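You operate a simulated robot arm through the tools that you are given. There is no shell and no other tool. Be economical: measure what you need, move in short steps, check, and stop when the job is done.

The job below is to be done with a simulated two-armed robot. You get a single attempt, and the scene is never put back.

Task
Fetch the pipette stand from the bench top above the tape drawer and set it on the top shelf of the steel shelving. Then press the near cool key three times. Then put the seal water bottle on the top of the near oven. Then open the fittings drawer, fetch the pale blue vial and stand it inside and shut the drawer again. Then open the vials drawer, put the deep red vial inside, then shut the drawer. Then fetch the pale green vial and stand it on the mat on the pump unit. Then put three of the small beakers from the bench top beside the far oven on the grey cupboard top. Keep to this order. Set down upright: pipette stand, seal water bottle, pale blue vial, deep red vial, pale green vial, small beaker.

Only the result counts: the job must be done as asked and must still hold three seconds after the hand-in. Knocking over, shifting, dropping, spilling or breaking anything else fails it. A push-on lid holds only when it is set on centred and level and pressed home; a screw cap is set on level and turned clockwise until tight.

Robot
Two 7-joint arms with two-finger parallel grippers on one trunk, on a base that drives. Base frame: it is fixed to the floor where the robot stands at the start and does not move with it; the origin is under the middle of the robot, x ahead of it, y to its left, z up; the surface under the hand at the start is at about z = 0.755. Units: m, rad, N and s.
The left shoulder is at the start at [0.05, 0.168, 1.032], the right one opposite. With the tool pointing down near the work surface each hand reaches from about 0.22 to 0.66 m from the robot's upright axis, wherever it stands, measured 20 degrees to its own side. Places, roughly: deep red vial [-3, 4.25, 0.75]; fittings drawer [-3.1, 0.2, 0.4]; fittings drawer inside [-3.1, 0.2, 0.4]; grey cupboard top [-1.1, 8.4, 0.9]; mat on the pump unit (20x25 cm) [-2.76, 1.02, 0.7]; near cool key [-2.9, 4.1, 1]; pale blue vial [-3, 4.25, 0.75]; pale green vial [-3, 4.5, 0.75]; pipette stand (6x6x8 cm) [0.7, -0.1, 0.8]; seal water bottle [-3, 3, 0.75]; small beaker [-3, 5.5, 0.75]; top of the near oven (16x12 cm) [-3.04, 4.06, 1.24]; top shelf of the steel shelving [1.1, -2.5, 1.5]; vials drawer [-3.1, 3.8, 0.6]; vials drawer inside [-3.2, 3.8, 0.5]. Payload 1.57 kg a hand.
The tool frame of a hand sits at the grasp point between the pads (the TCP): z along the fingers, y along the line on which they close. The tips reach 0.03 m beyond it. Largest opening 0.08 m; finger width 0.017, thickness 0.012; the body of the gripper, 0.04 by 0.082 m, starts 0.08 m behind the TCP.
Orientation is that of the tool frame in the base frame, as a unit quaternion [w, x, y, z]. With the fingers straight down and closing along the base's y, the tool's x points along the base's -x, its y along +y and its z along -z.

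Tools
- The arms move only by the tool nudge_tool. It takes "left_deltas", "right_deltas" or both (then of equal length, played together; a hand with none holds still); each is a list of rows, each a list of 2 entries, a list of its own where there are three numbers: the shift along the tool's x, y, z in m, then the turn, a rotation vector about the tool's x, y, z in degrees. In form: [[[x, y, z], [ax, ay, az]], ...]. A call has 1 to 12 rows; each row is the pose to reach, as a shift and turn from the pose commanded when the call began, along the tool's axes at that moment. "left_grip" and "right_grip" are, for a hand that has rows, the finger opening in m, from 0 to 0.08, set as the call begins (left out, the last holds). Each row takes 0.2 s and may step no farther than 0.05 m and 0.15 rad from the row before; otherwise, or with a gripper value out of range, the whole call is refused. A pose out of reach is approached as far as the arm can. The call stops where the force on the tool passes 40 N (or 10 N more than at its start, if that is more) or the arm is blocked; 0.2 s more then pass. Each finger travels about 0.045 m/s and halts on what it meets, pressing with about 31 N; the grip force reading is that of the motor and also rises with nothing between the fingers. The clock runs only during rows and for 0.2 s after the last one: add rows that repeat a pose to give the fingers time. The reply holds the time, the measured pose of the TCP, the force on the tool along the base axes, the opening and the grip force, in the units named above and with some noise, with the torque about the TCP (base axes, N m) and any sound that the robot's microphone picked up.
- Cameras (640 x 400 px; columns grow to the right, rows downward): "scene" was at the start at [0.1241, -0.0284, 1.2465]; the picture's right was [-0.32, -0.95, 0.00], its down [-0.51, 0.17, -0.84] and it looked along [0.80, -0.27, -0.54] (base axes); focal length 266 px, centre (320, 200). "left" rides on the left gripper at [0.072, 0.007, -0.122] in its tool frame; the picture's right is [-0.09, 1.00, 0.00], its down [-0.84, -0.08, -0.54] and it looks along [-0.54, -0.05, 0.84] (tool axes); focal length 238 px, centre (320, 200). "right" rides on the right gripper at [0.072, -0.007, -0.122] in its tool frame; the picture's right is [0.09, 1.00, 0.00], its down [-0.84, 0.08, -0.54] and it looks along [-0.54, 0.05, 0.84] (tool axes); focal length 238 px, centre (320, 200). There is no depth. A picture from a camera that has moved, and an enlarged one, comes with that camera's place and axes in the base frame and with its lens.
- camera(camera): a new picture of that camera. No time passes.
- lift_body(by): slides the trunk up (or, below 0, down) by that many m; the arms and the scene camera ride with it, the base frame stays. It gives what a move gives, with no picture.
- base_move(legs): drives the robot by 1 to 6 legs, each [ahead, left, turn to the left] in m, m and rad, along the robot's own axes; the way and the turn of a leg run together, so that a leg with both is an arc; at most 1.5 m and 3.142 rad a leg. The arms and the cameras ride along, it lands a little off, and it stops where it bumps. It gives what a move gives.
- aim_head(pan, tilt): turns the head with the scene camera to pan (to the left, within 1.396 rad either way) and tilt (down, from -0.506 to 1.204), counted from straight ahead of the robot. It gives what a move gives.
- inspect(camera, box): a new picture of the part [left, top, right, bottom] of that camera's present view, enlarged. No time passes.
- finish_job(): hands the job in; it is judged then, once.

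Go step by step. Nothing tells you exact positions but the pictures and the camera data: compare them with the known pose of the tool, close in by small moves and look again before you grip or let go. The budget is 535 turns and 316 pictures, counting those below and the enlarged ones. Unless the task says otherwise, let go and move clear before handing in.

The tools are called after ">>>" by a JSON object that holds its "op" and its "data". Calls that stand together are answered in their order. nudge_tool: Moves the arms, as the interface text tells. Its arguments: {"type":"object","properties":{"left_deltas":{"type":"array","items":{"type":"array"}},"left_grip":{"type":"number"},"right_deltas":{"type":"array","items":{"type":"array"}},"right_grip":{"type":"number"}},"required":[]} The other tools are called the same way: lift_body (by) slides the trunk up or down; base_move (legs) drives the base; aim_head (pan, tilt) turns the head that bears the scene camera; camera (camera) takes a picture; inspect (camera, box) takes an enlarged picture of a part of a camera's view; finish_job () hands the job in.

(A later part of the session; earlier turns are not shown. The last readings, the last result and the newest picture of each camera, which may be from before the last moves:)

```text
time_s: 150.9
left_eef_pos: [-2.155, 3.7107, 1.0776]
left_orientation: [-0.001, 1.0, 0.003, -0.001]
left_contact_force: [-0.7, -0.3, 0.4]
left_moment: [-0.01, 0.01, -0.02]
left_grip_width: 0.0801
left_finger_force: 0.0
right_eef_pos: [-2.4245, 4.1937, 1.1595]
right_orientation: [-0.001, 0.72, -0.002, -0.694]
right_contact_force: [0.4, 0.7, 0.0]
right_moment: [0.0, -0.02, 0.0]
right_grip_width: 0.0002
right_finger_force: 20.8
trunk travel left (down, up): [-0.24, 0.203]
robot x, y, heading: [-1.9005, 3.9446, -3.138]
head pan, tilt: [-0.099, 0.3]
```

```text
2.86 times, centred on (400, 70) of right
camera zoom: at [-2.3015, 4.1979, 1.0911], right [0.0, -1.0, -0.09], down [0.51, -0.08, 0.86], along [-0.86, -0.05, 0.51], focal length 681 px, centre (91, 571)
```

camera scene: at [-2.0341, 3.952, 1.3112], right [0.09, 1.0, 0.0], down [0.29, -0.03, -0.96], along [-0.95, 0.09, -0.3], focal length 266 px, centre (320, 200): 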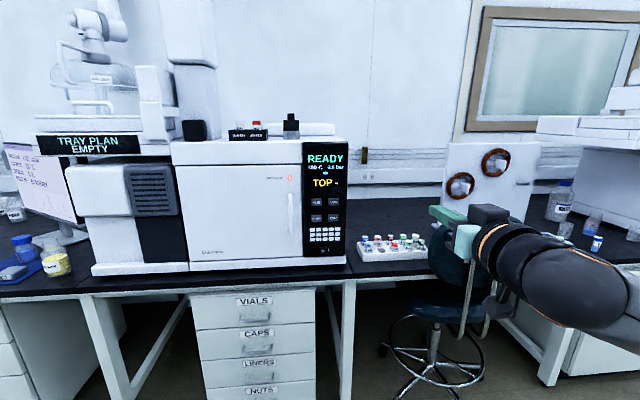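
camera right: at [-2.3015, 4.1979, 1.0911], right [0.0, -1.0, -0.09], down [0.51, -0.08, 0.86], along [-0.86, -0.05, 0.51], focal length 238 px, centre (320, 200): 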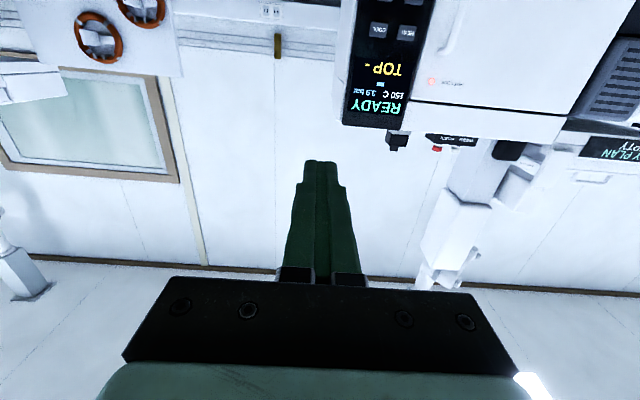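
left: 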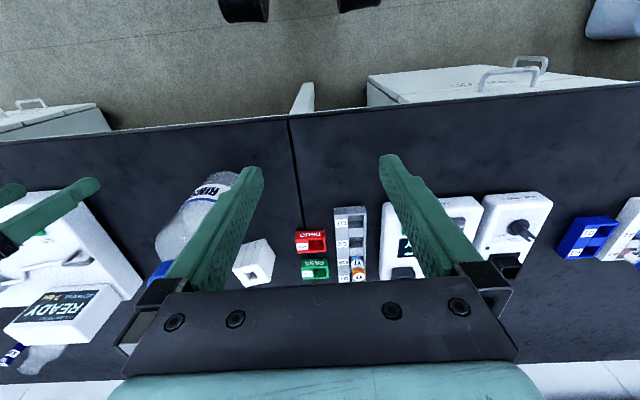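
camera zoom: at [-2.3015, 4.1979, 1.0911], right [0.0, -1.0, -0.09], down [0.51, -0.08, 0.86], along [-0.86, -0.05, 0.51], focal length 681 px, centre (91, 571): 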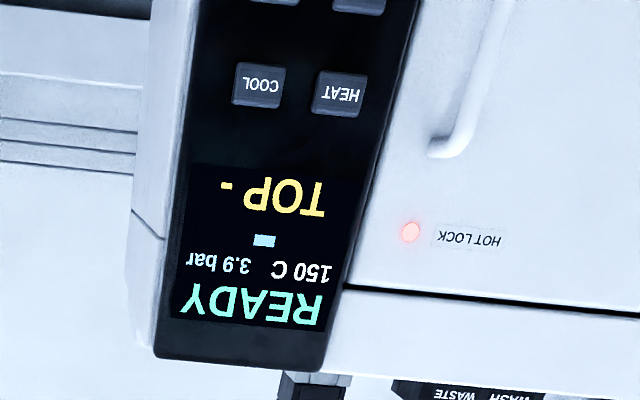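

COOL triangulates to (-2.913, 4.081, 1.029). I'll shift left a bit (away from the chair), advance 0.3 m and align the closed fingertips in front of it.

>>> {"op": "base_move", "data": {"legs": [[0, 0.08, 0], [0.3, 0, -0.004]]}}

>>> {"op": "camera", "data": {"camera": "scene"}}

```text
time_s: 153.9
left_eef_pos: [-2.4563, 3.6291, 1.0764]
left_orientation: [-0.001, 1.0, 0.003, -0.002]
left_contact_force: [-0.2, 0.2, -0.2]
left_moment: [0.02, -0.02, 0.01]
left_grip_width: 0.0799
left_finger_force: 0.1
right_eef_pos: [-2.7248, 4.1121, 1.1599]
right_orientation: [-0.002, 0.72, -0.003, -0.694]
right_contact_force: [-0.9, 0.9, 0.2]
right_moment: [-0.05, 0.01, -0.02]
right_grip_width: 0.0001
right_finger_force: 21.2
trunk travel left (down, up): [-0.24, 0.203]
robot x, y, heading: [-2.1984, 3.8633, -3.139]
head pan, tilt: [-0.099, 0.3]
```

```text
259 pictures are left
camera scene: at [-2.3347, 3.8703, 1.3111], right [0.1, 1.0, 0.0], down [0.29, -0.03, -0.96], along [-0.95, 0.09, -0.3], focal length 266 px, centre (320, 200)
```

scene: 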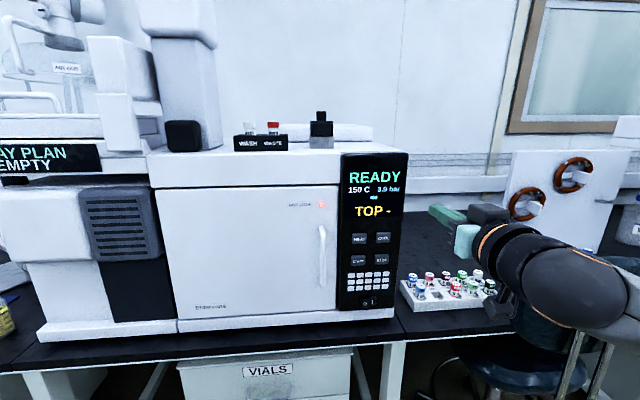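

Now align in y and z in front of the key.

>>> {"op": "nudge_tool", "data": {"right_deltas": [[[0.03, 0.01, 0], [0, 0, 0]], [[0.06, 0.02, 0], [0, 0, 0]], [[0.1, 0.031, 0], [0, 0, 0]], [[0.131, 0.031, 0], [0, 0, 0]], [[0.131, 0.031, 0.05], [0, 0, 0]], [[0.131, 0.031, 0.09], [0, 0, 0]], [[0.131, 0.031, 0.09], [0, 0, 0]]]}}

>>> {"op": "camera", "data": {"camera": "right"}}

>>> {"op": "camera", "data": {"camera": "scene"}}

```text
time_s: 155.5
left_eef_pos: [-2.456, 3.6271, 1.0779]
left_orientation: [0.0, 1.0, 0.002, -0.001]
left_contact_force: [-0.1, 0.6, 0.5]
left_moment: [-0.02, 0.0, 0.02]
left_grip_width: 0.0801
left_finger_force: 0.1
right_eef_pos: [-2.7274, 4.1155, 1.1176]
right_orientation: [-0.001, 0.722, -0.002, -0.692]
right_contact_force: [-0.7, 0.6, -0.1]
right_moment: [-0.03, -0.01, 0.01]
right_grip_width: 0.0
right_finger_force: 20.8
right hand out of reach, approached as far as the arm can: row 2, 3, 4, 5, 6, 7
trunk travel left (down, up): [-0.24, 0.203]
robot x, y, heading: [-2.1994, 3.8593, -3.139]
head pan, tilt: [-0.099, 0.3]
```

```text
258 pictures are left
camera right: at [-2.6025, 4.1217, 1.0505], right [0.0, -1.0, -0.09], down [0.51, -0.08, 0.86], along [-0.86, -0.05, 0.5], focal length 238 px, centre (320, 200)
```

right: 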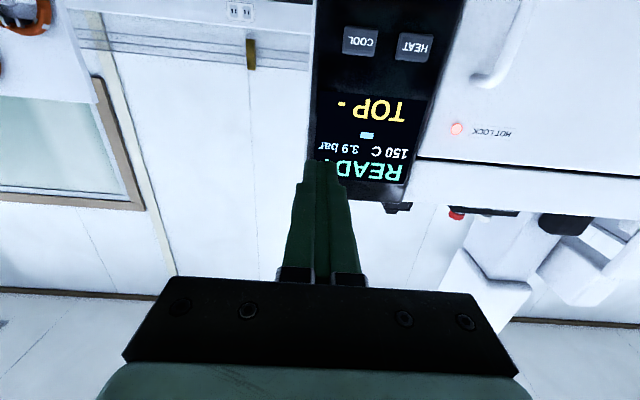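

```text
257 pictures are left
camera scene: at [-2.3344, 3.8704, 1.3112], right [0.1, 1.0, 0.0], down [0.29, -0.03, -0.96], along [-0.95, 0.09, -0.3], focal length 266 px, centre (320, 200)
```

scene: 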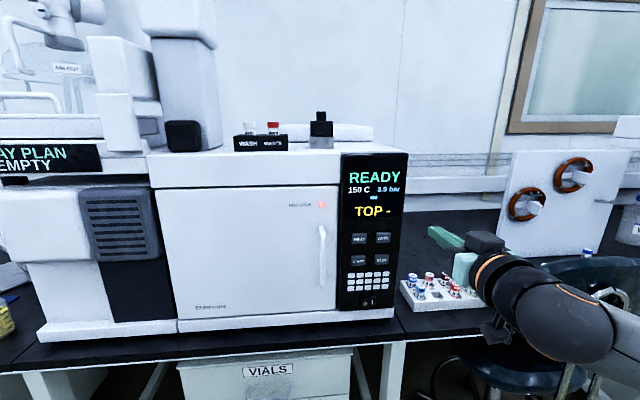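

The wrist limit blocks going lower with a level tool; I'll lower the trunk instead, then extend.

>>> {"op": "lift_body", "data": {"by": -0.088}}

>>> {"op": "nudge_tool", "data": {"right_deltas": [[[0.0, 0.034, 0.02], [0, 0, 0]], [[0, 0.034, 0.06], [0, 0, 0]], [[0, 0.034, 0.1], [0, 0, 0]], [[0, 0.034, 0.1], [0, 0, 0]]]}}

>>> {"op": "camera", "data": {"camera": "right"}}

>>> {"op": "camera", "data": {"camera": "scene"}}

```text
time_s: 156.7
left_eef_pos: [-2.4555, 3.6285, 0.9903]
left_orientation: [-0.001, 1.0, 0.002, -0.001]
left_contact_force: [0.0, 0.1, 0.5]
left_moment: [0.0, -0.02, -0.04]
left_grip_width: 0.0801
left_finger_force: 0.1
right_eef_pos: [-2.7269, 4.116, 1.031]
right_orientation: [-0.001, 0.721, -0.002, -0.693]
right_contact_force: [0.9, -0.5, 0.3]
right_moment: [0.0, -0.02, -0.04]
right_grip_width: 0.0
right_finger_force: 22.0
trunk travel left (down, up): [-0.152, 0.291]
robot x, y, heading: [-2.2, 3.8611, -3.138]
head pan, tilt: [-0.099, 0.3]
```

```text
time_s: 157.7
left_eef_pos: [-2.4557, 3.6288, 0.9888]
left_orientation: [-0.001, 1.0, 0.002, -0.001]
left_contact_force: [0.4, 0.8, 0.7]
left_moment: [-0.02, -0.01, 0.02]
left_grip_width: 0.0798
left_finger_force: 0.1
right_eef_pos: [-2.8082, 4.1023, 1.038]
right_orientation: [0.0, 0.725, -0.001, -0.689]
right_contact_force: [0.0, 0.1, 0.3]
right_moment: [-0.02, 0.03, -0.05]
right_grip_width: 0.0001
right_finger_force: 21.3
right hand out of reach, approached as far as the arm can: row 1, 2, 3, 4
trunk travel left (down, up): [-0.152, 0.291]
robot x, y, heading: [-2.1999, 3.8594, -3.136]
head pan, tilt: [-0.099, 0.3]
```

```text
256 pictures are left
camera right: at [-2.6834, 4.1082, 0.9719], right [0.0, -1.0, -0.09], down [0.5, -0.08, 0.86], along [-0.87, -0.05, 0.5], focal length 238 px, centre (320, 200)
```

right: 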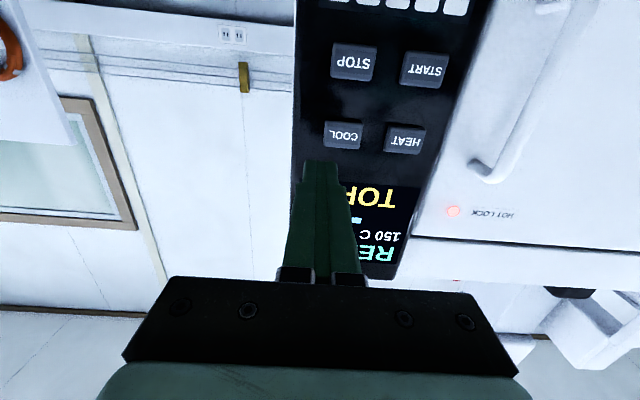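

```text
255 pictures are left
camera scene: at [-2.3345, 3.8703, 1.2232], right [0.1, 1.0, 0.0], down [0.29, -0.03, -0.96], along [-0.95, 0.09, -0.3], focal length 266 px, centre (320, 200)
```

scene: 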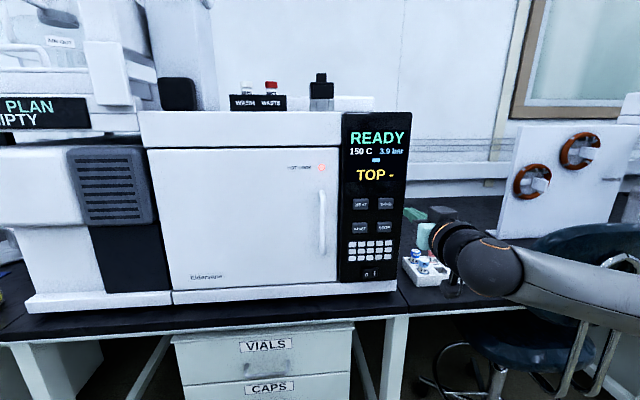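

I'll pitch the tool 8° down from level to relax the wrist limit and finish aligning.

>>> {"op": "nudge_tool", "data": {"right_deltas": [[[0.002, 0.021, 0], [0, 8, 0]], [[0.004, 0.021, 0.01], [0, 8, 0]], [[0.005, 0.021, 0.02], [0, 8, 0]], [[0.005, 0.021, 0.02], [0, 8, 0]]]}}

>>> {"op": "camera", "data": {"camera": "right"}}

>>> {"op": "inspect", "data": {"camera": "scene", "box": [330, 100, 490, 300]}}

```text
time_s: 158.7
left_eef_pos: [-2.4559, 3.6287, 0.99]
left_orientation: [0.0, 1.0, 0.002, -0.001]
left_contact_force: [0.3, 0.9, 1.3]
left_moment: [0.03, 0.0, 0.01]
left_grip_width: 0.0799
left_finger_force: 0.0
right_eef_pos: [-2.8258, 4.0817, 1.0329]
right_orientation: [-0.001, 0.768, -0.002, -0.64]
right_contact_force: [0.0, -0.1, 0.4]
right_moment: [0.0, 0.01, 0.01]
right_grip_width: 0.0002
right_finger_force: 21.7
trunk travel left (down, up): [-0.152, 0.291]
robot x, y, heading: [-2.2023, 3.8641, -3.14]
head pan, tilt: [-0.099, 0.3]
```

```text
254 pictures are left
camera right: at [-2.6944, 4.0868, 0.9837], right [0.01, -1.0, -0.09], down [0.38, -0.08, 0.92], along [-0.92, -0.05, 0.38], focal length 238 px, centre (320, 200)
```

right: 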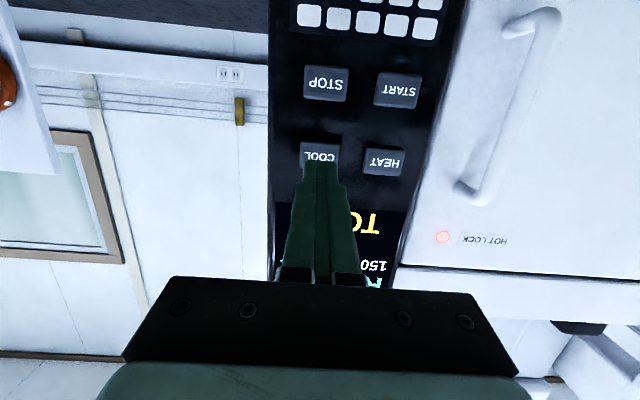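

```text
2.00 times, centred on (410, 200) of scene
camera zoom: at [-2.3343, 3.8703, 1.2232], right [0.1, 1.0, 0.0], down [0.29, -0.03, -0.96], along [-0.95, 0.09, -0.3], focal length 532 px, centre (140, 200)
```

zoom: 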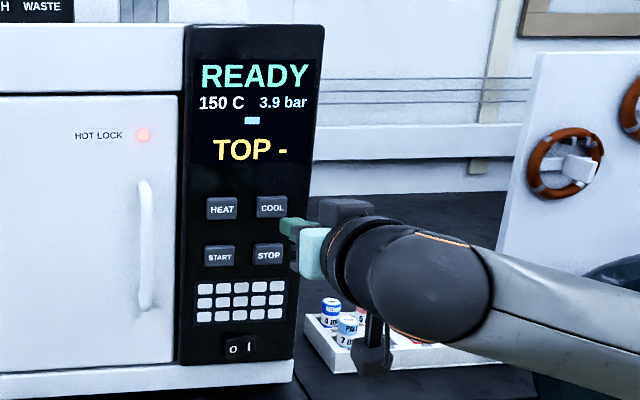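

The tip is lined up on COOL (~58 mm away). Advance near, then press.

>>> {"op": "nudge_tool", "data": {"right_deltas": [[[-0.0054, 0, 0.0295], [0, 0, 0]], [[-0.0092, 0, 0.05], [0, 0, 0]], [[-0.0092, 0, 0.05], [0, 0, 0]]]}}

>>> {"op": "camera", "data": {"camera": "right"}}

>>> {"op": "inspect", "data": {"camera": "scene", "box": [330, 100, 490, 300]}}

```text
time_s: 159.5
left_eef_pos: [-2.4551, 3.6283, 0.9899]
left_orientation: [-0.001, 1.0, 0.003, -0.001]
left_contact_force: [0.6, -0.3, 0.5]
left_moment: [0.02, 0.02, 0.02]
left_grip_width: 0.0802
left_finger_force: 0.0
right_eef_pos: [-2.8772, 4.0823, 1.0351]
right_orientation: [-0.001, 0.769, -0.002, -0.64]
right_contact_force: [0.4, -0.7, 0.1]
right_moment: [0.0, -0.02, 0.04]
right_grip_width: 0.0001
right_finger_force: 21.7
trunk travel left (down, up): [-0.152, 0.291]
robot x, y, heading: [-2.2014, 3.862, -3.141]
head pan, tilt: [-0.099, 0.3]
```

```text
252 pictures are left
camera right: at [-2.7446, 4.0877, 0.9846], right [0.01, -1.0, -0.09], down [0.38, -0.08, 0.92], along [-0.92, -0.05, 0.38], focal length 238 px, centre (320, 200)
```

right: 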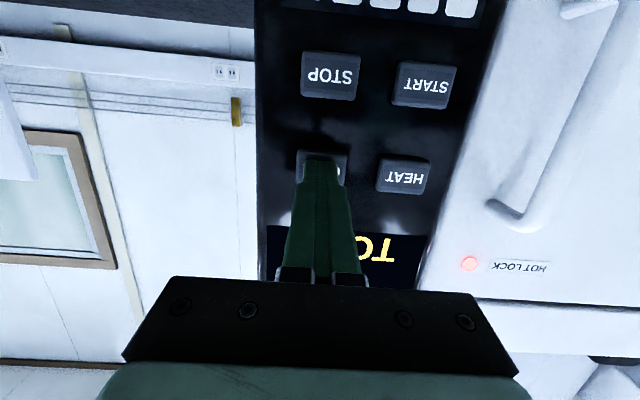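

```text
2.00 times, centred on (410, 200) of scene
camera zoom: at [-2.3343, 3.8703, 1.2232], right [0.1, 1.0, 0.0], down [0.29, -0.03, -0.96], along [-0.95, 0.09, -0.3], focal length 532 px, centre (140, 200)
```

zoom: 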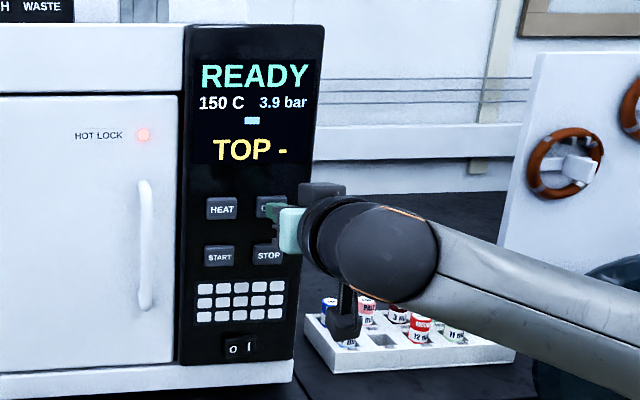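

On target. First press.

>>> {"op": "nudge_tool", "data": {"right_deltas": [[[-0.0009, 0, 0.005], [0, 0, 0]], [[-0.0014, 0, 0.008], [0, 0, 0]], [[-0.0018, 0, 0.01], [0, 0, 0]]]}}

>>> {"op": "inspect", "data": {"camera": "scene", "box": [330, 100, 490, 300]}}

```text
time_s: 160.3
left_eef_pos: [-2.4537, 3.6278, 0.9909]
left_orientation: [-0.001, 1.0, 0.002, -0.002]
left_contact_force: [-0.5, -0.4, -0.2]
left_moment: [-0.02, -0.02, -0.01]
left_grip_width: 0.0799
left_finger_force: 0.0
right_eef_pos: [-2.8839, 4.0831, 1.0334]
right_orientation: [0.0, 0.768, -0.002, -0.64]
right_contact_force: [23.2, 1.7, -2.9]
right_moment: [-0.05, -0.02, -0.01]
right_grip_width: 0.0
right_finger_force: 20.7
trunk travel left (down, up): [-0.152, 0.291]
robot x, y, heading: [-2.1997, 3.8634, -3.14]
head pan, tilt: [-0.099, 0.3]
heard: click
```

```text
2.00 times, centred on (410, 200) of scene
camera zoom: at [-2.3318, 3.8707, 1.2235], right [0.1, 1.0, 0.0], down [0.29, -0.03, -0.96], along [-0.95, 0.09, -0.29], focal length 532 px, centre (140, 200)
```

zoom: 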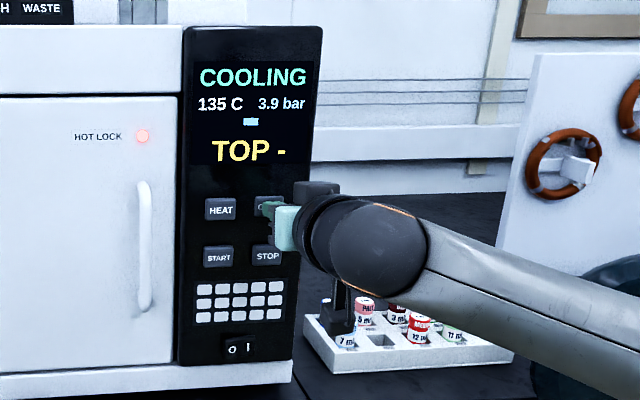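

One click registered (COOLING 135 °C). Release and press again.

>>> {"op": "nudge_tool", "data": {"right_deltas": [[[0.0027, 0, -0.015], [0, 0, 0]], [[0.0027, 0, -0.015], [0, 0, 0]]]}}

>>> {"op": "nudge_tool", "data": {"right_deltas": [[[-0.0014, 0, 0.008], [0, 0, 0]], [[-0.0023, 0, 0.013], [0, 0, 0]], [[-0.0027, 0, 0.015], [0, 0, 0]]]}}

>>> {"op": "inspect", "data": {"camera": "scene", "box": [330, 100, 490, 300]}}

```text
time_s: 160.9
left_eef_pos: [-2.4559, 3.6281, 0.989]
left_orientation: [0.0, 1.0, 0.003, -0.001]
left_contact_force: [-0.4, -0.4, 0.6]
left_moment: [0.01, -0.03, -0.01]
left_grip_width: 0.0801
left_finger_force: 0.1
right_eef_pos: [-2.8724, 4.0825, 1.0326]
right_orientation: [0.0, 0.768, -0.001, -0.64]
right_contact_force: [-0.1, 0.4, 0.7]
right_moment: [0.0, 0.0, -0.04]
right_grip_width: 0.0
right_finger_force: 21.1
trunk travel left (down, up): [-0.152, 0.291]
robot x, y, heading: [-2.1978, 3.8614, -3.141]
head pan, tilt: [-0.099, 0.3]
```

```text
time_s: 161.7
left_eef_pos: [-2.4523, 3.629, 0.9913]
left_orientation: [-0.001, 1.0, 0.002, -0.002]
left_contact_force: [-0.3, -0.4, 0.1]
left_moment: [0.01, 0.04, -0.01]
left_grip_width: 0.0802
left_finger_force: 0.1
right_eef_pos: [-2.8859, 4.0819, 1.0332]
right_orientation: [0.0, 0.768, -0.002, -0.64]
right_contact_force: [23.9, 2.9, -5.2]
right_moment: [-0.05, -0.07, -0.08]
right_grip_width: 0.0001
right_finger_force: 21.3
trunk travel left (down, up): [-0.152, 0.291]
robot x, y, heading: [-2.204, 3.8622, -3.137]
head pan, tilt: [-0.099, 0.3]
heard: click
```

```text
2.00 times, centred on (410, 200) of scene
camera zoom: at [-2.3318, 3.8708, 1.2234], right [0.1, 1.0, 0.0], down [0.29, -0.03, -0.96], along [-0.95, 0.09, -0.29], focal length 532 px, centre (140, 200)
```

zoom: 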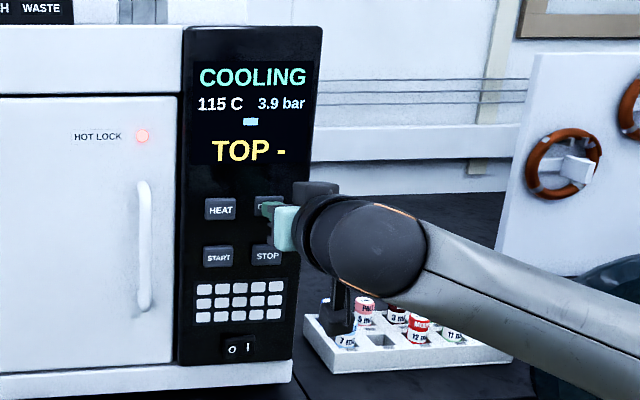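

Second click heard (115 °C). Third and last press.

>>> {"op": "nudge_tool", "data": {"right_deltas": [[[0.0027, 0, -0.015], [0, 0, 0]], [[0.0027, 0, -0.015], [0, 0, 0]]]}}

>>> {"op": "nudge_tool", "data": {"right_deltas": [[[-0.0014, 0, 0.008], [0, 0, 0]], [[-0.0023, 0, 0.013], [0, 0, 0]], [[-0.0027, 0, 0.015], [0, 0, 0]]]}}

>>> {"op": "nudge_tool", "data": {"right_deltas": [[[0.007, 0, -0.04], [0, 0, 0]], [[0.014, 0, -0.08], [0, 0, 0]], [[0.014, 0, -0.12], [0, 0, 0]]]}}

>>> {"op": "inspect", "data": {"camera": "scene", "box": [330, 100, 490, 300]}}

```text
time_s: 162.3
left_eef_pos: [-2.4559, 3.6273, 0.99]
left_orientation: [-0.001, 1.0, 0.002, -0.001]
left_contact_force: [1.3, 0.2, -0.6]
left_moment: [0.0, 0.02, -0.01]
left_grip_width: 0.0798
left_finger_force: 0.1
right_eef_pos: [-2.8726, 4.0819, 1.0326]
right_orientation: [-0.001, 0.768, -0.002, -0.64]
right_contact_force: [0.4, -0.2, 0.2]
right_moment: [0.01, 0.02, 0.02]
right_grip_width: 0.0
right_finger_force: 21.5
trunk travel left (down, up): [-0.152, 0.291]
robot x, y, heading: [-2.2047, 3.8645, -3.138]
head pan, tilt: [-0.099, 0.3]
```

```text
time_s: 163.1
left_eef_pos: [-2.4536, 3.6299, 0.9895]
left_orientation: [0.0, 1.0, 0.002, -0.003]
left_contact_force: [-1.4, -0.4, -0.3]
left_moment: [-0.01, 0.02, 0.02]
left_grip_width: 0.08
left_finger_force: 0.1
right_eef_pos: [-2.8848, 4.0811, 1.0322]
right_orientation: [-0.001, 0.769, -0.003, -0.639]
right_contact_force: [22.6, 2.0, -3.7]
right_moment: [0.0, -0.06, -0.12]
right_grip_width: 0.0
right_finger_force: 20.9
trunk travel left (down, up): [-0.152, 0.291]
robot x, y, heading: [-2.2018, 3.8602, -3.141]
head pan, tilt: [-0.099, 0.3]
heard: click
```

```text
time_s: 163.9
left_eef_pos: [-2.4556, 3.6288, 0.9888]
left_orientation: [-0.001, 1.0, 0.003, -0.001]
left_contact_force: [0.3, -0.1, 0.0]
left_moment: [0.07, -0.04, 0.01]
left_grip_width: 0.0801
left_finger_force: 0.0
right_eef_pos: [-2.766, 4.0822, 1.039]
right_orientation: [-0.001, 0.768, -0.002, -0.64]
right_contact_force: [-0.8, 0.9, -0.8]
right_moment: [0.0, -0.01, -0.03]
right_grip_width: 0.0
right_finger_force: 20.4
trunk travel left (down, up): [-0.152, 0.291]
robot x, y, heading: [-2.2009, 3.8612, -3.136]
head pan, tilt: [-0.099, 0.3]
```

```text
2.00 times, centred on (410, 200) of scene
camera zoom: at [-2.3343, 3.8703, 1.2232], right [0.1, 1.0, 0.0], down [0.29, -0.03, -0.96], along [-0.95, 0.09, -0.3], focal length 532 px, centre (140, 200)
```

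zoom: 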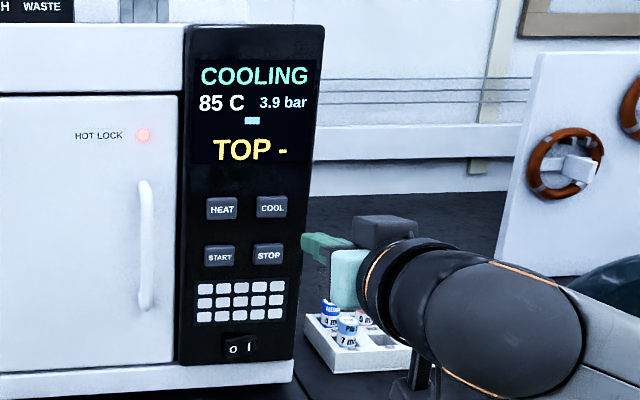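

Three clicks, display cooling at 85 °C. Next, tuck the right hand and back off to go to the seal water bottle around y≈3.

>>> {"op": "base_move", "data": {"legs": [[-0.45, 0, 0]]}}

>>> {"op": "nudge_tool", "data": {"right_deltas": [[[0.0, 0, -0.02], [0, 8, 0]], [[0.0, 0, -0.04], [0, 16, 0]], [[0.0, 0, -0.06], [0, 24, 0]], [[0.0, 0, -0.08], [0, 32, 0]], [[0, 0, -0.1], [0, 40, 0]], [[0.0, 0, -0.12], [0, 48, 0]], [[-0.02, 0, -0.14], [0, 56, 0]], [[-0.04, 0, -0.16], [0, 64, 0]], [[-0.06, 0, -0.18], [0, 72, 0]], [[-0.08, 0, -0.2], [0, 79.6, 0]], [[-0.1, 0, -0.2], [0, 79.6, 0]]], "right_grip": 0.08}}

>>> {"op": "base_move", "data": {"legs": [[0, 0.9, 0]]}}

>>> {"op": "aim_head", "data": {"pan": 0, "tilt": 0.35}}

>>> {"op": "camera", "data": {"camera": "scene"}}

```text
time_s: 166.7
left_eef_pos: [-1.9996, 3.6294, 0.9902]
left_orientation: [0.0, 1.0, 0.001, -0.001]
left_contact_force: [0.2, -0.5, 0.6]
left_moment: [0.02, 0.01, 0.0]
left_grip_width: 0.08
left_finger_force: 0.0
right_eef_pos: [-2.3106, 4.083, 1.0387]
right_orientation: [-0.003, 0.768, -0.004, -0.641]
right_contact_force: [0.7, 0.1, 0.4]
right_moment: [0.04, 0.01, 0.02]
right_grip_width: 0.0001
right_finger_force: 21.6
trunk travel left (down, up): [-0.152, 0.291]
robot x, y, heading: [-1.7439, 3.8643, 3.143]
head pan, tilt: [-0.099, 0.3]
```

```text
time_s: 169.1
left_eef_pos: [-2.0013, 3.6299, 0.9898]
left_orientation: [-0.001, 1.0, 0.001, -0.002]
left_contact_force: [-0.4, 0.0, 0.2]
left_moment: [0.0, -0.02, -0.02]
left_grip_width: 0.08
left_finger_force: 0.0
right_eef_pos: [-2.1326, 4.0805, 1.1742]
right_orientation: [0.001, 1.0, -0.003, -0.001]
right_contact_force: [0.1, -0.3, -0.9]
right_moment: [0.04, 0.02, 0.01]
right_grip_width: 0.08
right_finger_force: 0.0
trunk travel left (down, up): [-0.152, 0.291]
robot x, y, heading: [-1.7444, 3.8633, 3.146]
head pan, tilt: [-0.099, 0.3]
```

```text
time_s: 177.3
left_eef_pos: [-2.0029, 2.7302, 0.9898]
left_orientation: [-0.001, 1.0, 0.0, -0.001]
left_contact_force: [-0.7, -0.8, 0.4]
left_moment: [0.05, -0.04, -0.01]
left_grip_width: 0.0801
left_finger_force: 0.0
right_eef_pos: [-2.1327, 3.1824, 1.1726]
right_orientation: [0.001, 1.0, -0.005, 0.0]
right_contact_force: [0.5, -0.3, -1.3]
right_moment: [0.01, 0.0, 0.0]
right_grip_width: 0.08
right_finger_force: 0.1
trunk travel left (down, up): [-0.152, 0.291]
robot x, y, heading: [-1.7451, 2.9631, 3.138]
head pan, tilt: [-0.099, 0.3]
```

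```text
time_s: 178.0
left_eef_pos: [-2.0024, 2.7311, 0.9904]
left_orientation: [-0.001, 1.0, -0.001, 0.0]
left_contact_force: [-0.1, -0.6, -0.9]
left_moment: [-0.02, 0.03, 0.0]
left_grip_width: 0.0798
left_finger_force: 0.0
right_eef_pos: [-2.1331, 3.1829, 1.1737]
right_orientation: [0.001, 1.0, -0.006, 0.0]
right_contact_force: [-0.1, 0.3, -0.1]
right_moment: [-0.02, 0.01, 0.0]
right_grip_width: 0.0801
right_finger_force: 0.1
trunk travel left (down, up): [-0.152, 0.291]
robot x, y, heading: [-1.7443, 2.9611, 3.137]
head pan, tilt: [0.0, 0.351]
```

```text
247 pictures are left
camera scene: at [-1.8803, 2.9624, 1.2185], right [0.0, 1.0, 0.0], down [0.34, 0.0, -0.94], along [-0.94, 0.0, -0.34], focal length 266 px, centre (320, 200)
```

scene: 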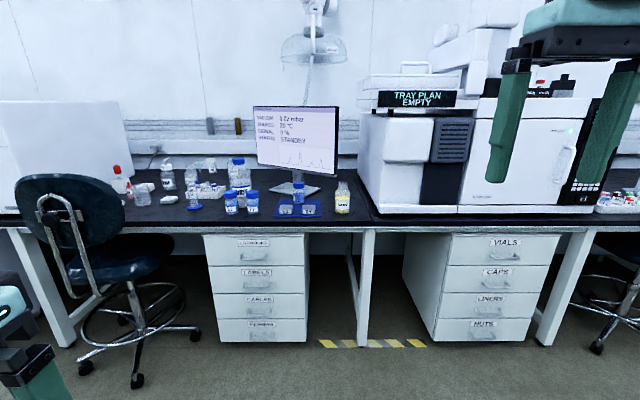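

>>> {"op": "inspect", "data": {"camera": "scene", "box": [100, 140, 260, 230]}}

>>> {"op": "inspect", "data": {"camera": "scene", "box": [210, 150, 370, 230]}}

```text
4.00 times, centred on (180, 185) of scene
camera zoom: at [-1.8803, 2.9624, 1.2185], right [0.0, 1.0, 0.0], down [0.34, 0.0, -0.94], along [-0.94, 0.0, -0.34], focal length 1065 px, centre (880, 260)
```

zoom: 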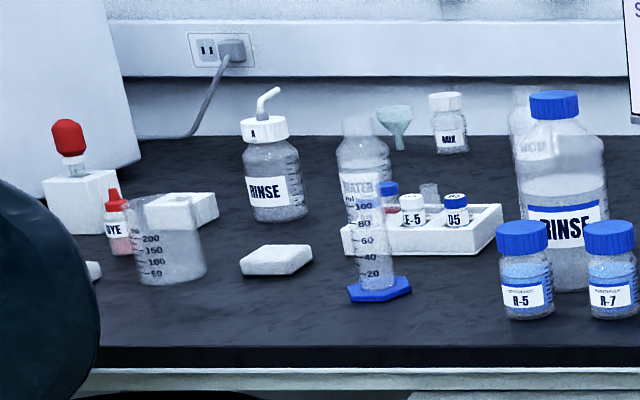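

```text
4.00 times, centred on (290, 190) of scene
camera zoom: at [-1.8803, 2.9624, 1.2185], right [0.0, 1.0, 0.0], down [0.34, 0.0, -0.94], along [-0.94, 0.0, -0.34], focal length 1065 px, centre (440, 240)
```

zoom: 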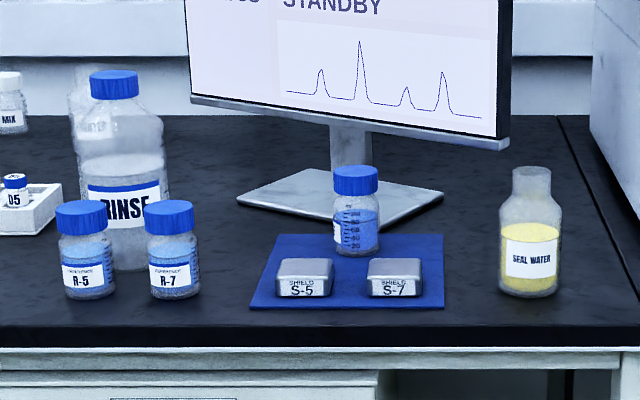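

The SEAL WATER bottle (open, yellow) stands near (-2.99, 3.06), close to the instrument's side. I'll drive nearer and measure that gap.

>>> {"op": "base_move", "data": {"legs": [[0.5, 0.05, 0]]}}

>>> {"op": "aim_head", "data": {"pan": -0.25, "tilt": 0.55}}

>>> {"op": "camera", "data": {"camera": "scene"}}

>>> {"op": "camera", "data": {"camera": "right"}}

```text
time_s: 180.9
left_eef_pos: [-2.5019, 2.6819, 0.9901]
left_orientation: [-0.001, 1.0, -0.002, 0.0]
left_contact_force: [0.6, 0.8, 0.0]
left_moment: [0.03, 0.01, 0.02]
left_grip_width: 0.0797
left_finger_force: 0.1
right_eef_pos: [-2.6314, 3.1332, 1.1725]
right_orientation: [0.001, 1.0, -0.006, 0.0]
right_contact_force: [0.3, 0.1, -0.3]
right_moment: [-0.02, 0.01, 0.03]
right_grip_width: 0.08
right_finger_force: 0.0
trunk travel left (down, up): [-0.152, 0.291]
robot x, y, heading: [-2.2489, 2.9149, 3.141]
head pan, tilt: [0.0, 0.351]
```

```text
time_s: 181.7
left_eef_pos: [-2.5017, 2.6822, 0.9904]
left_orientation: [-0.001, 1.0, -0.001, -0.001]
left_contact_force: [-0.2, 0.5, 0.0]
left_moment: [0.0, -0.03, 0.01]
left_grip_width: 0.08
left_finger_force: 0.0
right_eef_pos: [-2.632, 3.1339, 1.1734]
right_orientation: [0.0, 1.0, -0.006, -0.001]
right_contact_force: [-0.4, 0.0, -1.3]
right_moment: [0.02, -0.05, -0.01]
right_grip_width: 0.0797
right_finger_force: 0.0
trunk travel left (down, up): [-0.152, 0.291]
robot x, y, heading: [-2.2467, 2.9109, 3.137]
head pan, tilt: [-0.25, 0.55]
```

```text
244 pictures are left
camera scene: at [-2.3729, 2.9359, 1.2003], right [0.25, 0.97, 0.0], down [0.51, -0.13, -0.85], along [-0.83, 0.21, -0.52], focal length 266 px, centre (320, 200)
```

scene: 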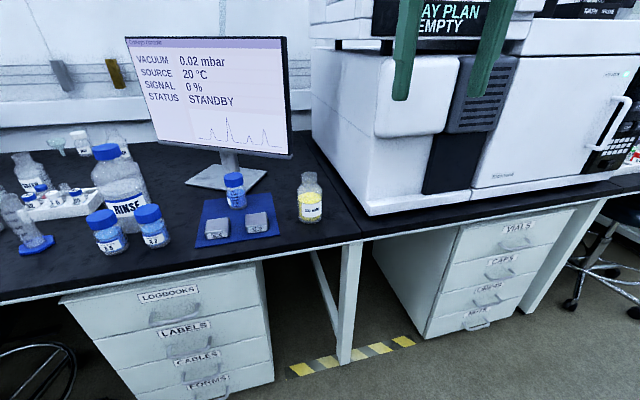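

```text
243 pictures are left
camera right: at [-2.5605, 3.139, 1.2941], right [0.08, -1.0, 0.0], down [-0.84, -0.07, 0.54], along [-0.54, -0.04, -0.84], focal length 238 px, centre (320, 200)
```

right: 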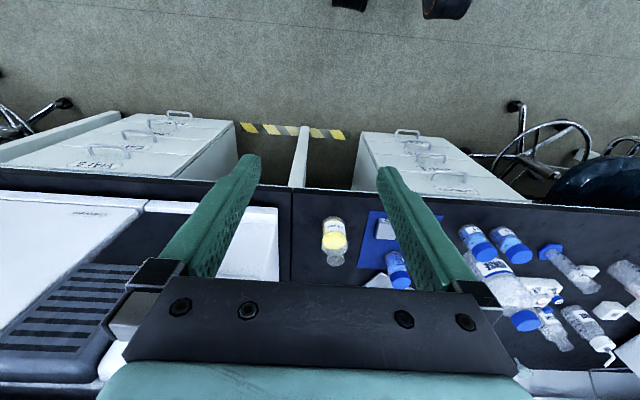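

The bottle centre is about (-3.0, 3.07), and the instrument side is at y≈3.24, so there's room. Drive closer and hover the right hand over it.

>>> {"op": "base_move", "data": {"legs": [[0.2, 0.0, 0.004]]}}

>>> {"op": "nudge_tool", "data": {"right_deltas": [[[-0.04, 0.015, 0.0], [0, 0, 0]], [[-0.08, 0.03, 0.03], [0, 0, 0]], [[-0.12, 0.045, 0.06], [0, 0, 0]], [[-0.15, 0.06, 0.1], [0, 0, 0]], [[-0.15, 0.06, 0.13], [0, 0, 0]], [[-0.15, 0.06, 0.13], [0, 0, 0]]]}}

>>> {"op": "camera", "data": {"camera": "right"}}

>>> {"op": "camera", "data": {"camera": "scene"}}

```text
time_s: 183.3
left_eef_pos: [-2.7014, 2.6816, 0.9904]
left_orientation: [0.0, 1.0, 0.0, -0.001]
left_contact_force: [-0.2, 0.1, -1.1]
left_moment: [-0.01, -0.02, -0.02]
left_grip_width: 0.0803
left_finger_force: 0.1
right_eef_pos: [-2.8325, 3.134, 1.1725]
right_orientation: [0.001, 1.0, -0.004, 0.0]
right_contact_force: [-1.0, -0.3, 0.1]
right_moment: [0.01, 0.0, -0.01]
right_grip_width: 0.08
right_finger_force: 0.1
trunk travel left (down, up): [-0.152, 0.291]
robot x, y, heading: [-2.4495, 2.9147, 3.138]
head pan, tilt: [-0.25, 0.55]
```

```text
refused: row 2 steps farther than a row can; nothing moved
```

```text
242 pictures are left
camera right: at [-2.7618, 3.1387, 1.2941], right [0.08, -1.0, 0.0], down [-0.84, -0.07, 0.54], along [-0.54, -0.05, -0.84], focal length 238 px, centre (320, 200)
```

right: 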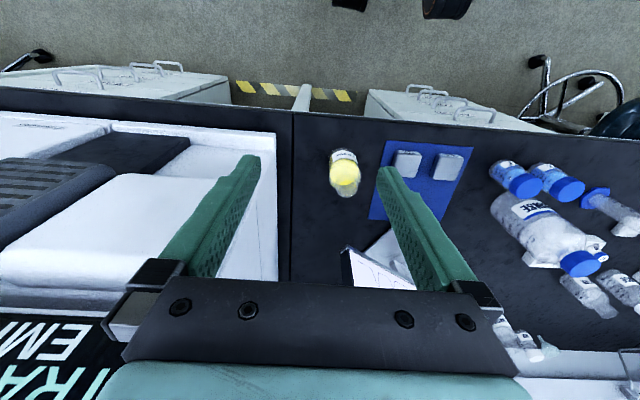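

```text
241 pictures are left
camera scene: at [-2.5736, 2.9362, 1.2002], right [0.25, 0.97, 0.0], down [0.51, -0.13, -0.85], along [-0.83, 0.21, -0.52], focal length 266 px, centre (320, 200)
```

scene: 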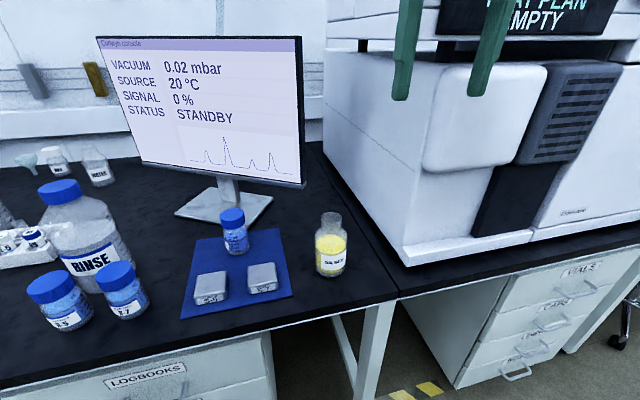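

Bottle axis ≈ (-3.002, 3.066), top ≈0.90. Move over it with smaller steps.

>>> {"op": "nudge_tool", "data": {"right_deltas": [[[-0.04, 0.015, 0.0], [0, 0, 0]], [[-0.08, 0.03, 0.01], [0, 0, 0]], [[-0.12, 0.045, 0.03], [0, 0, 0]], [[-0.155, 0.06, 0.05], [0, 0, 0]], [[-0.17, 0.068, 0.09], [0, 0, 0]], [[-0.17, 0.068, 0.13], [0, 0, 0]], [[-0.17, 0.068, 0.15], [0, 0, 0]], [[-0.17, 0.068, 0.15], [0, 0, 0]]]}}

>>> {"op": "camera", "data": {"camera": "right"}}

>>> {"op": "camera", "data": {"camera": "scene"}}

```text
time_s: 185.1
left_eef_pos: [-2.7016, 2.6827, 0.9902]
left_orientation: [-0.001, 1.0, -0.001, -0.002]
left_contact_force: [0.0, -0.2, -0.8]
left_moment: [-0.01, 0.04, -0.03]
left_grip_width: 0.0799
left_finger_force: 0.0
right_eef_pos: [-3.0003, 3.0669, 1.0244]
right_orientation: [0.0, 1.0, -0.004, 0.0]
right_contact_force: [0.9, 0.7, 0.5]
right_moment: [0.01, 0.02, 0.0]
right_grip_width: 0.0799
right_finger_force: 0.1
right hand out of reach, approached as far as the arm can: row 1, 2, 3, 4, 5
trunk travel left (down, up): [-0.152, 0.291]
robot x, y, heading: [-2.4458, 2.9154, 3.141]
head pan, tilt: [-0.25, 0.55]
```

```text
240 pictures are left
camera right: at [-2.9299, 3.0721, 1.1449], right [0.08, -1.0, 0.0], down [-0.84, -0.07, 0.54], along [-0.54, -0.05, -0.84], focal length 238 px, centre (320, 200)
```

right: 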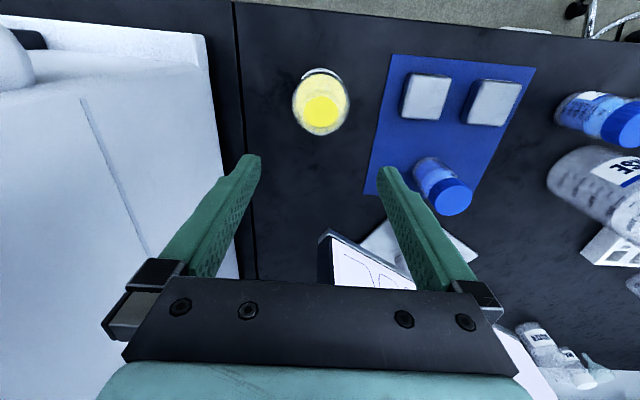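

```text
239 pictures are left
camera scene: at [-2.5731, 2.9362, 1.2002], right [0.25, 0.97, 0.0], down [0.51, -0.13, -0.85], along [-0.83, 0.21, -0.52], focal length 266 px, centre (320, 200)
```

scene: 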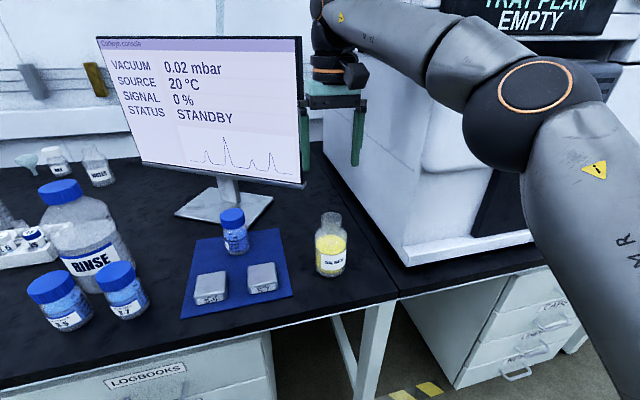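

Aligned within millimetres; nudge slightly and lower part-way to check finger clearance.

>>> {"op": "nudge_tool", "data": {"right_deltas": [[[0.008, 0.002, 0.03], [0, 0, 0]], [[0.008, 0.002, 0.07], [0, 0, 0]], [[0.008, 0.002, 0.095], [0, 0, 0]], [[0.008, 0.002, 0.095], [0, 0, 0]]]}}

>>> {"op": "camera", "data": {"camera": "right"}}

```text
time_s: 186.1
left_eef_pos: [-2.7009, 2.6816, 0.9886]
left_orientation: [-0.001, 1.0, 0.0, -0.002]
left_contact_force: [0.2, -0.2, -0.2]
left_moment: [0.02, 0.02, -0.02]
left_grip_width: 0.08
left_finger_force: 0.1
right_eef_pos: [-2.9938, 3.0642, 0.9278]
right_orientation: [0.001, 1.0, -0.004, -0.001]
right_contact_force: [0.8, 0.3, 0.1]
right_moment: [-0.02, 0.03, -0.01]
right_grip_width: 0.08
right_finger_force: 0.1
trunk travel left (down, up): [-0.152, 0.291]
robot x, y, heading: [-2.4433, 2.9172, 3.144]
head pan, tilt: [-0.25, 0.55]
```

```text
238 pictures are left
camera right: at [-2.9226, 3.069, 1.0491], right [0.08, -1.0, 0.0], down [-0.84, -0.07, 0.54], along [-0.54, -0.05, -0.84], focal length 238 px, centre (320, 200)
```

right: 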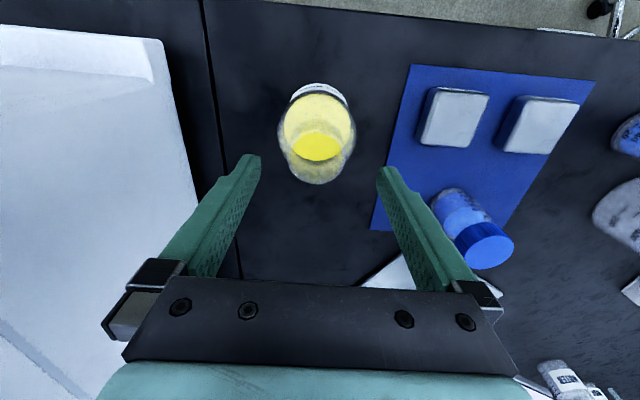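

Centred between the fingers. Lower to grip height and close.

>>> {"op": "nudge_tool", "data": {"right_deltas": [[[0.004, 0, 0.04], [0, 0, 0]], [[0.004, 0, 0.08], [0, 0, 0]], [[0.004, 0, 0.097], [0, 0, 0]], [[0.004, 0, 0.097], [0, 0, 0]]]}}

>>> {"op": "camera", "data": {"camera": "right"}}

>>> {"op": "inspect", "data": {"camera": "scene", "box": [240, 100, 420, 300]}}

```text
time_s: 187.1
left_eef_pos: [-2.7013, 2.6822, 0.989]
left_orientation: [-0.001, 1.0, 0.0, -0.002]
left_contact_force: [-0.2, -0.4, -0.2]
left_moment: [0.02, -0.03, 0.0]
left_grip_width: 0.0796
left_finger_force: 0.1
right_eef_pos: [-2.9909, 3.0647, 0.8307]
right_orientation: [0.001, 1.0, -0.005, 0.001]
right_contact_force: [-0.2, -0.7, -0.2]
right_moment: [0.02, 0.0, -0.01]
right_grip_width: 0.08
right_finger_force: 0.0
trunk travel left (down, up): [-0.152, 0.291]
robot x, y, heading: [-2.4474, 2.9142, 3.138]
head pan, tilt: [-0.25, 0.55]
```

```text
237 pictures are left
camera right: at [-2.9194, 3.0701, 0.952], right [0.08, -1.0, 0.0], down [-0.84, -0.07, 0.54], along [-0.54, -0.05, -0.84], focal length 238 px, centre (320, 200)
```

right: 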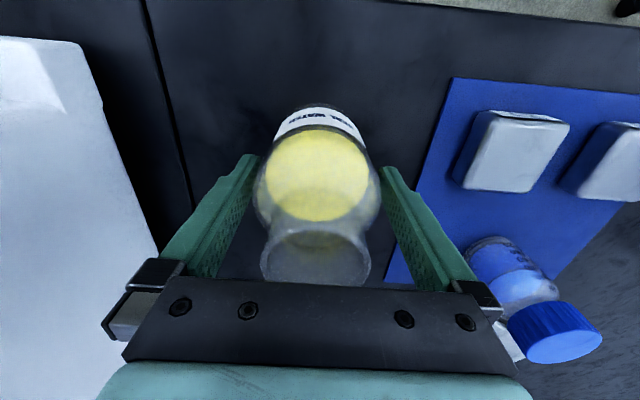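

```text
2.00 times, centred on (330, 200) of scene
camera zoom: at [-2.5733, 2.9362, 1.2002], right [0.25, 0.97, 0.0], down [0.51, -0.13, -0.85], along [-0.83, 0.21, -0.52], focal length 532 px, centre (300, 200)
```

zoom: 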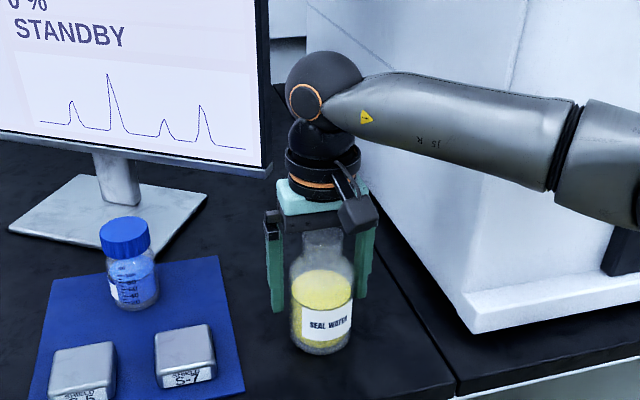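

Fingers around the body with no contact. Close and lift slightly.

>>> {"op": "nudge_tool", "data": {"right_deltas": [[[0, 0, 0], [0, 0, 0]], [[0, 0, 0], [0, 0, 0]], [[0, 0, 0], [0, 0, 0]], [[0, 0, 0], [0, 0, 0]]], "right_grip": 0.055}}

>>> {"op": "nudge_tool", "data": {"right_deltas": [[[0, 0, -0.02], [0, 0, 0]], [[0, 0, -0.04], [0, 0, 0]], [[0, 0, -0.06], [0, 0, 0]]]}}

>>> {"op": "camera", "data": {"camera": "right"}}

>>> {"op": "inspect", "data": {"camera": "scene", "box": [240, 100, 420, 300]}}

```text
time_s: 188.1
left_eef_pos: [-2.701, 2.6822, 0.9908]
left_orientation: [-0.001, 1.0, 0.0, -0.002]
left_contact_force: [-0.1, 0.0, -0.8]
left_moment: [-0.01, -0.02, 0.05]
left_grip_width: 0.0801
left_finger_force: 0.0
right_eef_pos: [-2.9909, 3.0657, 0.8303]
right_orientation: [0.001, 1.0, -0.004, -0.001]
right_contact_force: [0.3, 0.0, -0.4]
right_moment: [0.16, -0.02, 0.0]
right_grip_width: 0.0695
right_finger_force: 31.2
trunk travel left (down, up): [-0.152, 0.291]
robot x, y, heading: [-2.4483, 2.9121, 3.139]
head pan, tilt: [-0.25, 0.55]
```

```text
time_s: 188.9
left_eef_pos: [-2.7008, 2.6816, 0.9901]
left_orientation: [-0.001, 1.0, -0.001, -0.002]
left_contact_force: [-1.3, 0.7, 0.6]
left_moment: [0.03, -0.02, 0.0]
left_grip_width: 0.0798
left_finger_force: 0.0
right_eef_pos: [-2.9906, 3.0658, 0.8894]
right_orientation: [0.001, 1.0, -0.004, 0.0]
right_contact_force: [0.3, 0.6, -3.6]
right_moment: [-0.02, -0.02, -0.01]
right_grip_width: 0.0696
right_finger_force: 30.7
trunk travel left (down, up): [-0.152, 0.291]
robot x, y, heading: [-2.4464, 2.9103, 3.138]
head pan, tilt: [-0.25, 0.55]
```

```text
235 pictures are left
camera right: at [-2.9193, 3.0709, 1.0112], right [0.08, -1.0, 0.0], down [-0.84, -0.07, 0.54], along [-0.54, -0.05, -0.84], focal length 238 px, centre (320, 200)
```

right: 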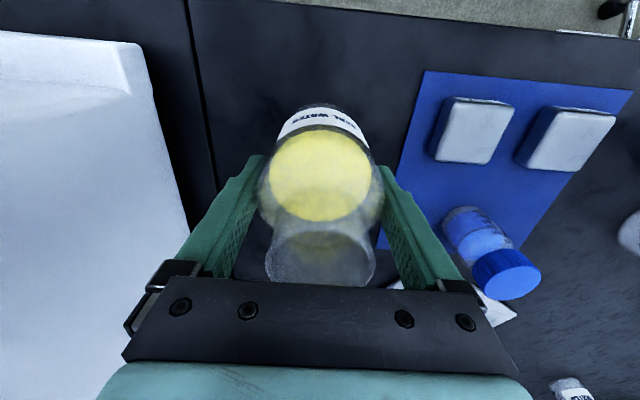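

```text
2.00 times, centred on (330, 200) of scene
camera zoom: at [-2.5735, 2.9363, 1.2001], right [0.25, 0.97, 0.0], down [0.51, -0.13, -0.85], along [-0.83, 0.21, -0.52], focal length 532 px, centre (300, 200)
```

zoom: 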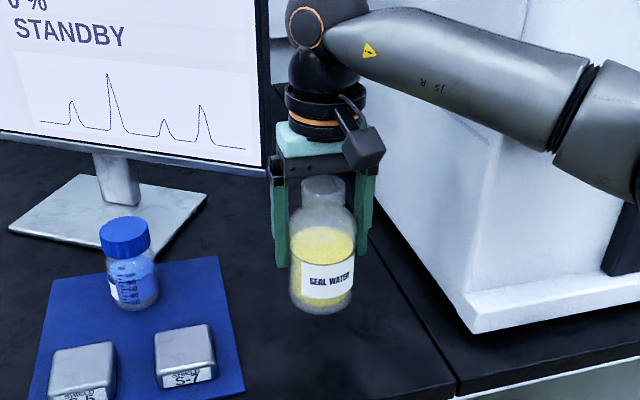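

Held upright. Raise, retract gently, back off and shift right to the oven.

>>> {"op": "nudge_tool", "data": {"right_deltas": [[[0, 0, -0.03], [0, 0, 0]], [[0, 0, -0.06], [0, 0, 0]], [[0, 0, -0.09], [0, 0, 0]], [[0, 0, -0.12], [0, 0, 0]], [[0.03, 0, -0.15], [0, 0, 0]], [[0.06, 0, -0.17], [0, 0, 0]], [[0.09, 0, -0.17], [0, 0, 0]], [[0.12, 0, -0.17], [0, 0, 0]], [[0.15, 0, -0.17], [0, 0, 0]], [[0.18, 0, -0.17], [0, 0, 0]], [[0.2, 0, -0.17], [0, 0, 0]], [[0.21, 0, -0.17], [0, 0, 0]]]}}

>>> {"op": "base_move", "data": {"legs": [[-0.5, 0, 0], [0, -0.97, 0]]}}

>>> {"op": "lift_body", "data": {"by": 0.2}}

>>> {"op": "aim_head", "data": {"pan": -0.1, "tilt": 0.2}}

>>> {"op": "camera", "data": {"camera": "scene"}}

```text
time_s: 191.5
left_eef_pos: [-2.7027, 2.6816, 0.9896]
left_orientation: [-0.001, 1.0, 0.0, -0.001]
left_contact_force: [-0.3, -0.7, 0.7]
left_moment: [-0.01, 0.04, -0.01]
left_grip_width: 0.0799
left_finger_force: 0.0
right_eef_pos: [-2.7814, 3.0611, 1.0607]
right_orientation: [0.001, 1.0, -0.005, -0.001]
right_contact_force: [0.1, 0.5, -3.3]
right_moment: [0.0, 0.01, -0.03]
right_grip_width: 0.0695
right_finger_force: 31.2
trunk travel left (down, up): [-0.152, 0.291]
robot x, y, heading: [-2.4443, 2.9159, 3.139]
head pan, tilt: [-0.25, 0.55]
```

```text
time_s: 202.9
left_eef_pos: [-2.2108, 3.6567, 0.9899]
left_orientation: [-0.001, 1.0, 0.005, -0.001]
left_contact_force: [0.2, -0.7, 0.1]
left_moment: [0.01, 0.01, -0.01]
left_grip_width: 0.0801
left_finger_force: 0.0
right_eef_pos: [-2.2931, 4.0361, 1.0597]
right_orientation: [0.001, 1.0, -0.001, 0.0]
right_contact_force: [0.3, 0.1, -2.9]
right_moment: [0.0, 0.02, -0.02]
right_grip_width: 0.0696
right_finger_force: 31.5
trunk travel left (down, up): [-0.152, 0.291]
robot x, y, heading: [-1.9542, 3.894, -3.134]
head pan, tilt: [-0.25, 0.55]
```

```text
time_s: 205.1
left_eef_pos: [-2.2109, 3.657, 1.1889]
left_orientation: [-0.001, 1.0, 0.004, -0.001]
left_contact_force: [0.8, 0.6, 0.4]
left_moment: [-0.01, -0.03, 0.0]
left_grip_width: 0.08
left_finger_force: 0.0
right_eef_pos: [-2.2945, 4.0363, 1.2602]
right_orientation: [0.0, 1.0, -0.001, -0.001]
right_contact_force: [-0.1, 0.2, -3.6]
right_moment: [0.0, 0.04, -0.02]
right_grip_width: 0.0697
right_finger_force: 31.1
trunk travel left (down, up): [-0.352, 0.091]
robot x, y, heading: [-1.9606, 3.8919, -3.136]
head pan, tilt: [-0.25, 0.55]
```

```text
time_s: 205.9
left_eef_pos: [-2.2111, 3.6573, 1.1892]
left_orientation: [-0.001, 1.0, 0.004, -0.001]
left_contact_force: [-0.2, 0.1, -1.2]
left_moment: [0.0, 0.01, -0.01]
left_grip_width: 0.0799
left_finger_force: 0.0
right_eef_pos: [-2.2936, 4.0356, 1.2602]
right_orientation: [0.002, 1.0, 0.0, 0.0]
right_contact_force: [0.2, 0.7, -3.8]
right_moment: [0.0, 0.02, 0.0]
right_grip_width: 0.0693
right_finger_force: 30.9
trunk travel left (down, up): [-0.352, 0.091]
robot x, y, heading: [-1.9572, 3.8918, -3.136]
head pan, tilt: [-0.099, 0.201]
```

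```text
233 pictures are left
camera scene: at [-2.0902, 3.8993, 1.4324], right [0.09, 1.0, 0.0], down [0.2, -0.02, -0.98], along [-0.98, 0.09, -0.2], focal length 266 px, centre (320, 200)
```

scene: 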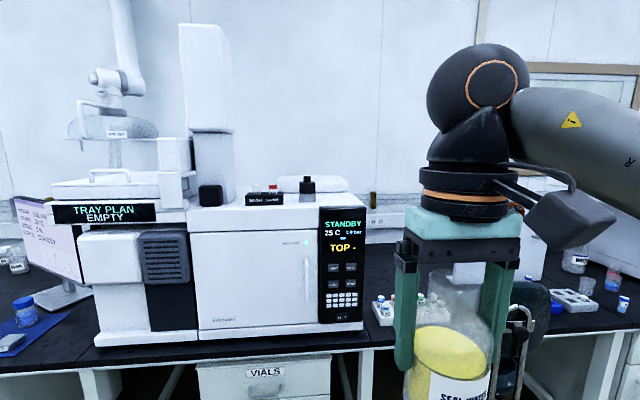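

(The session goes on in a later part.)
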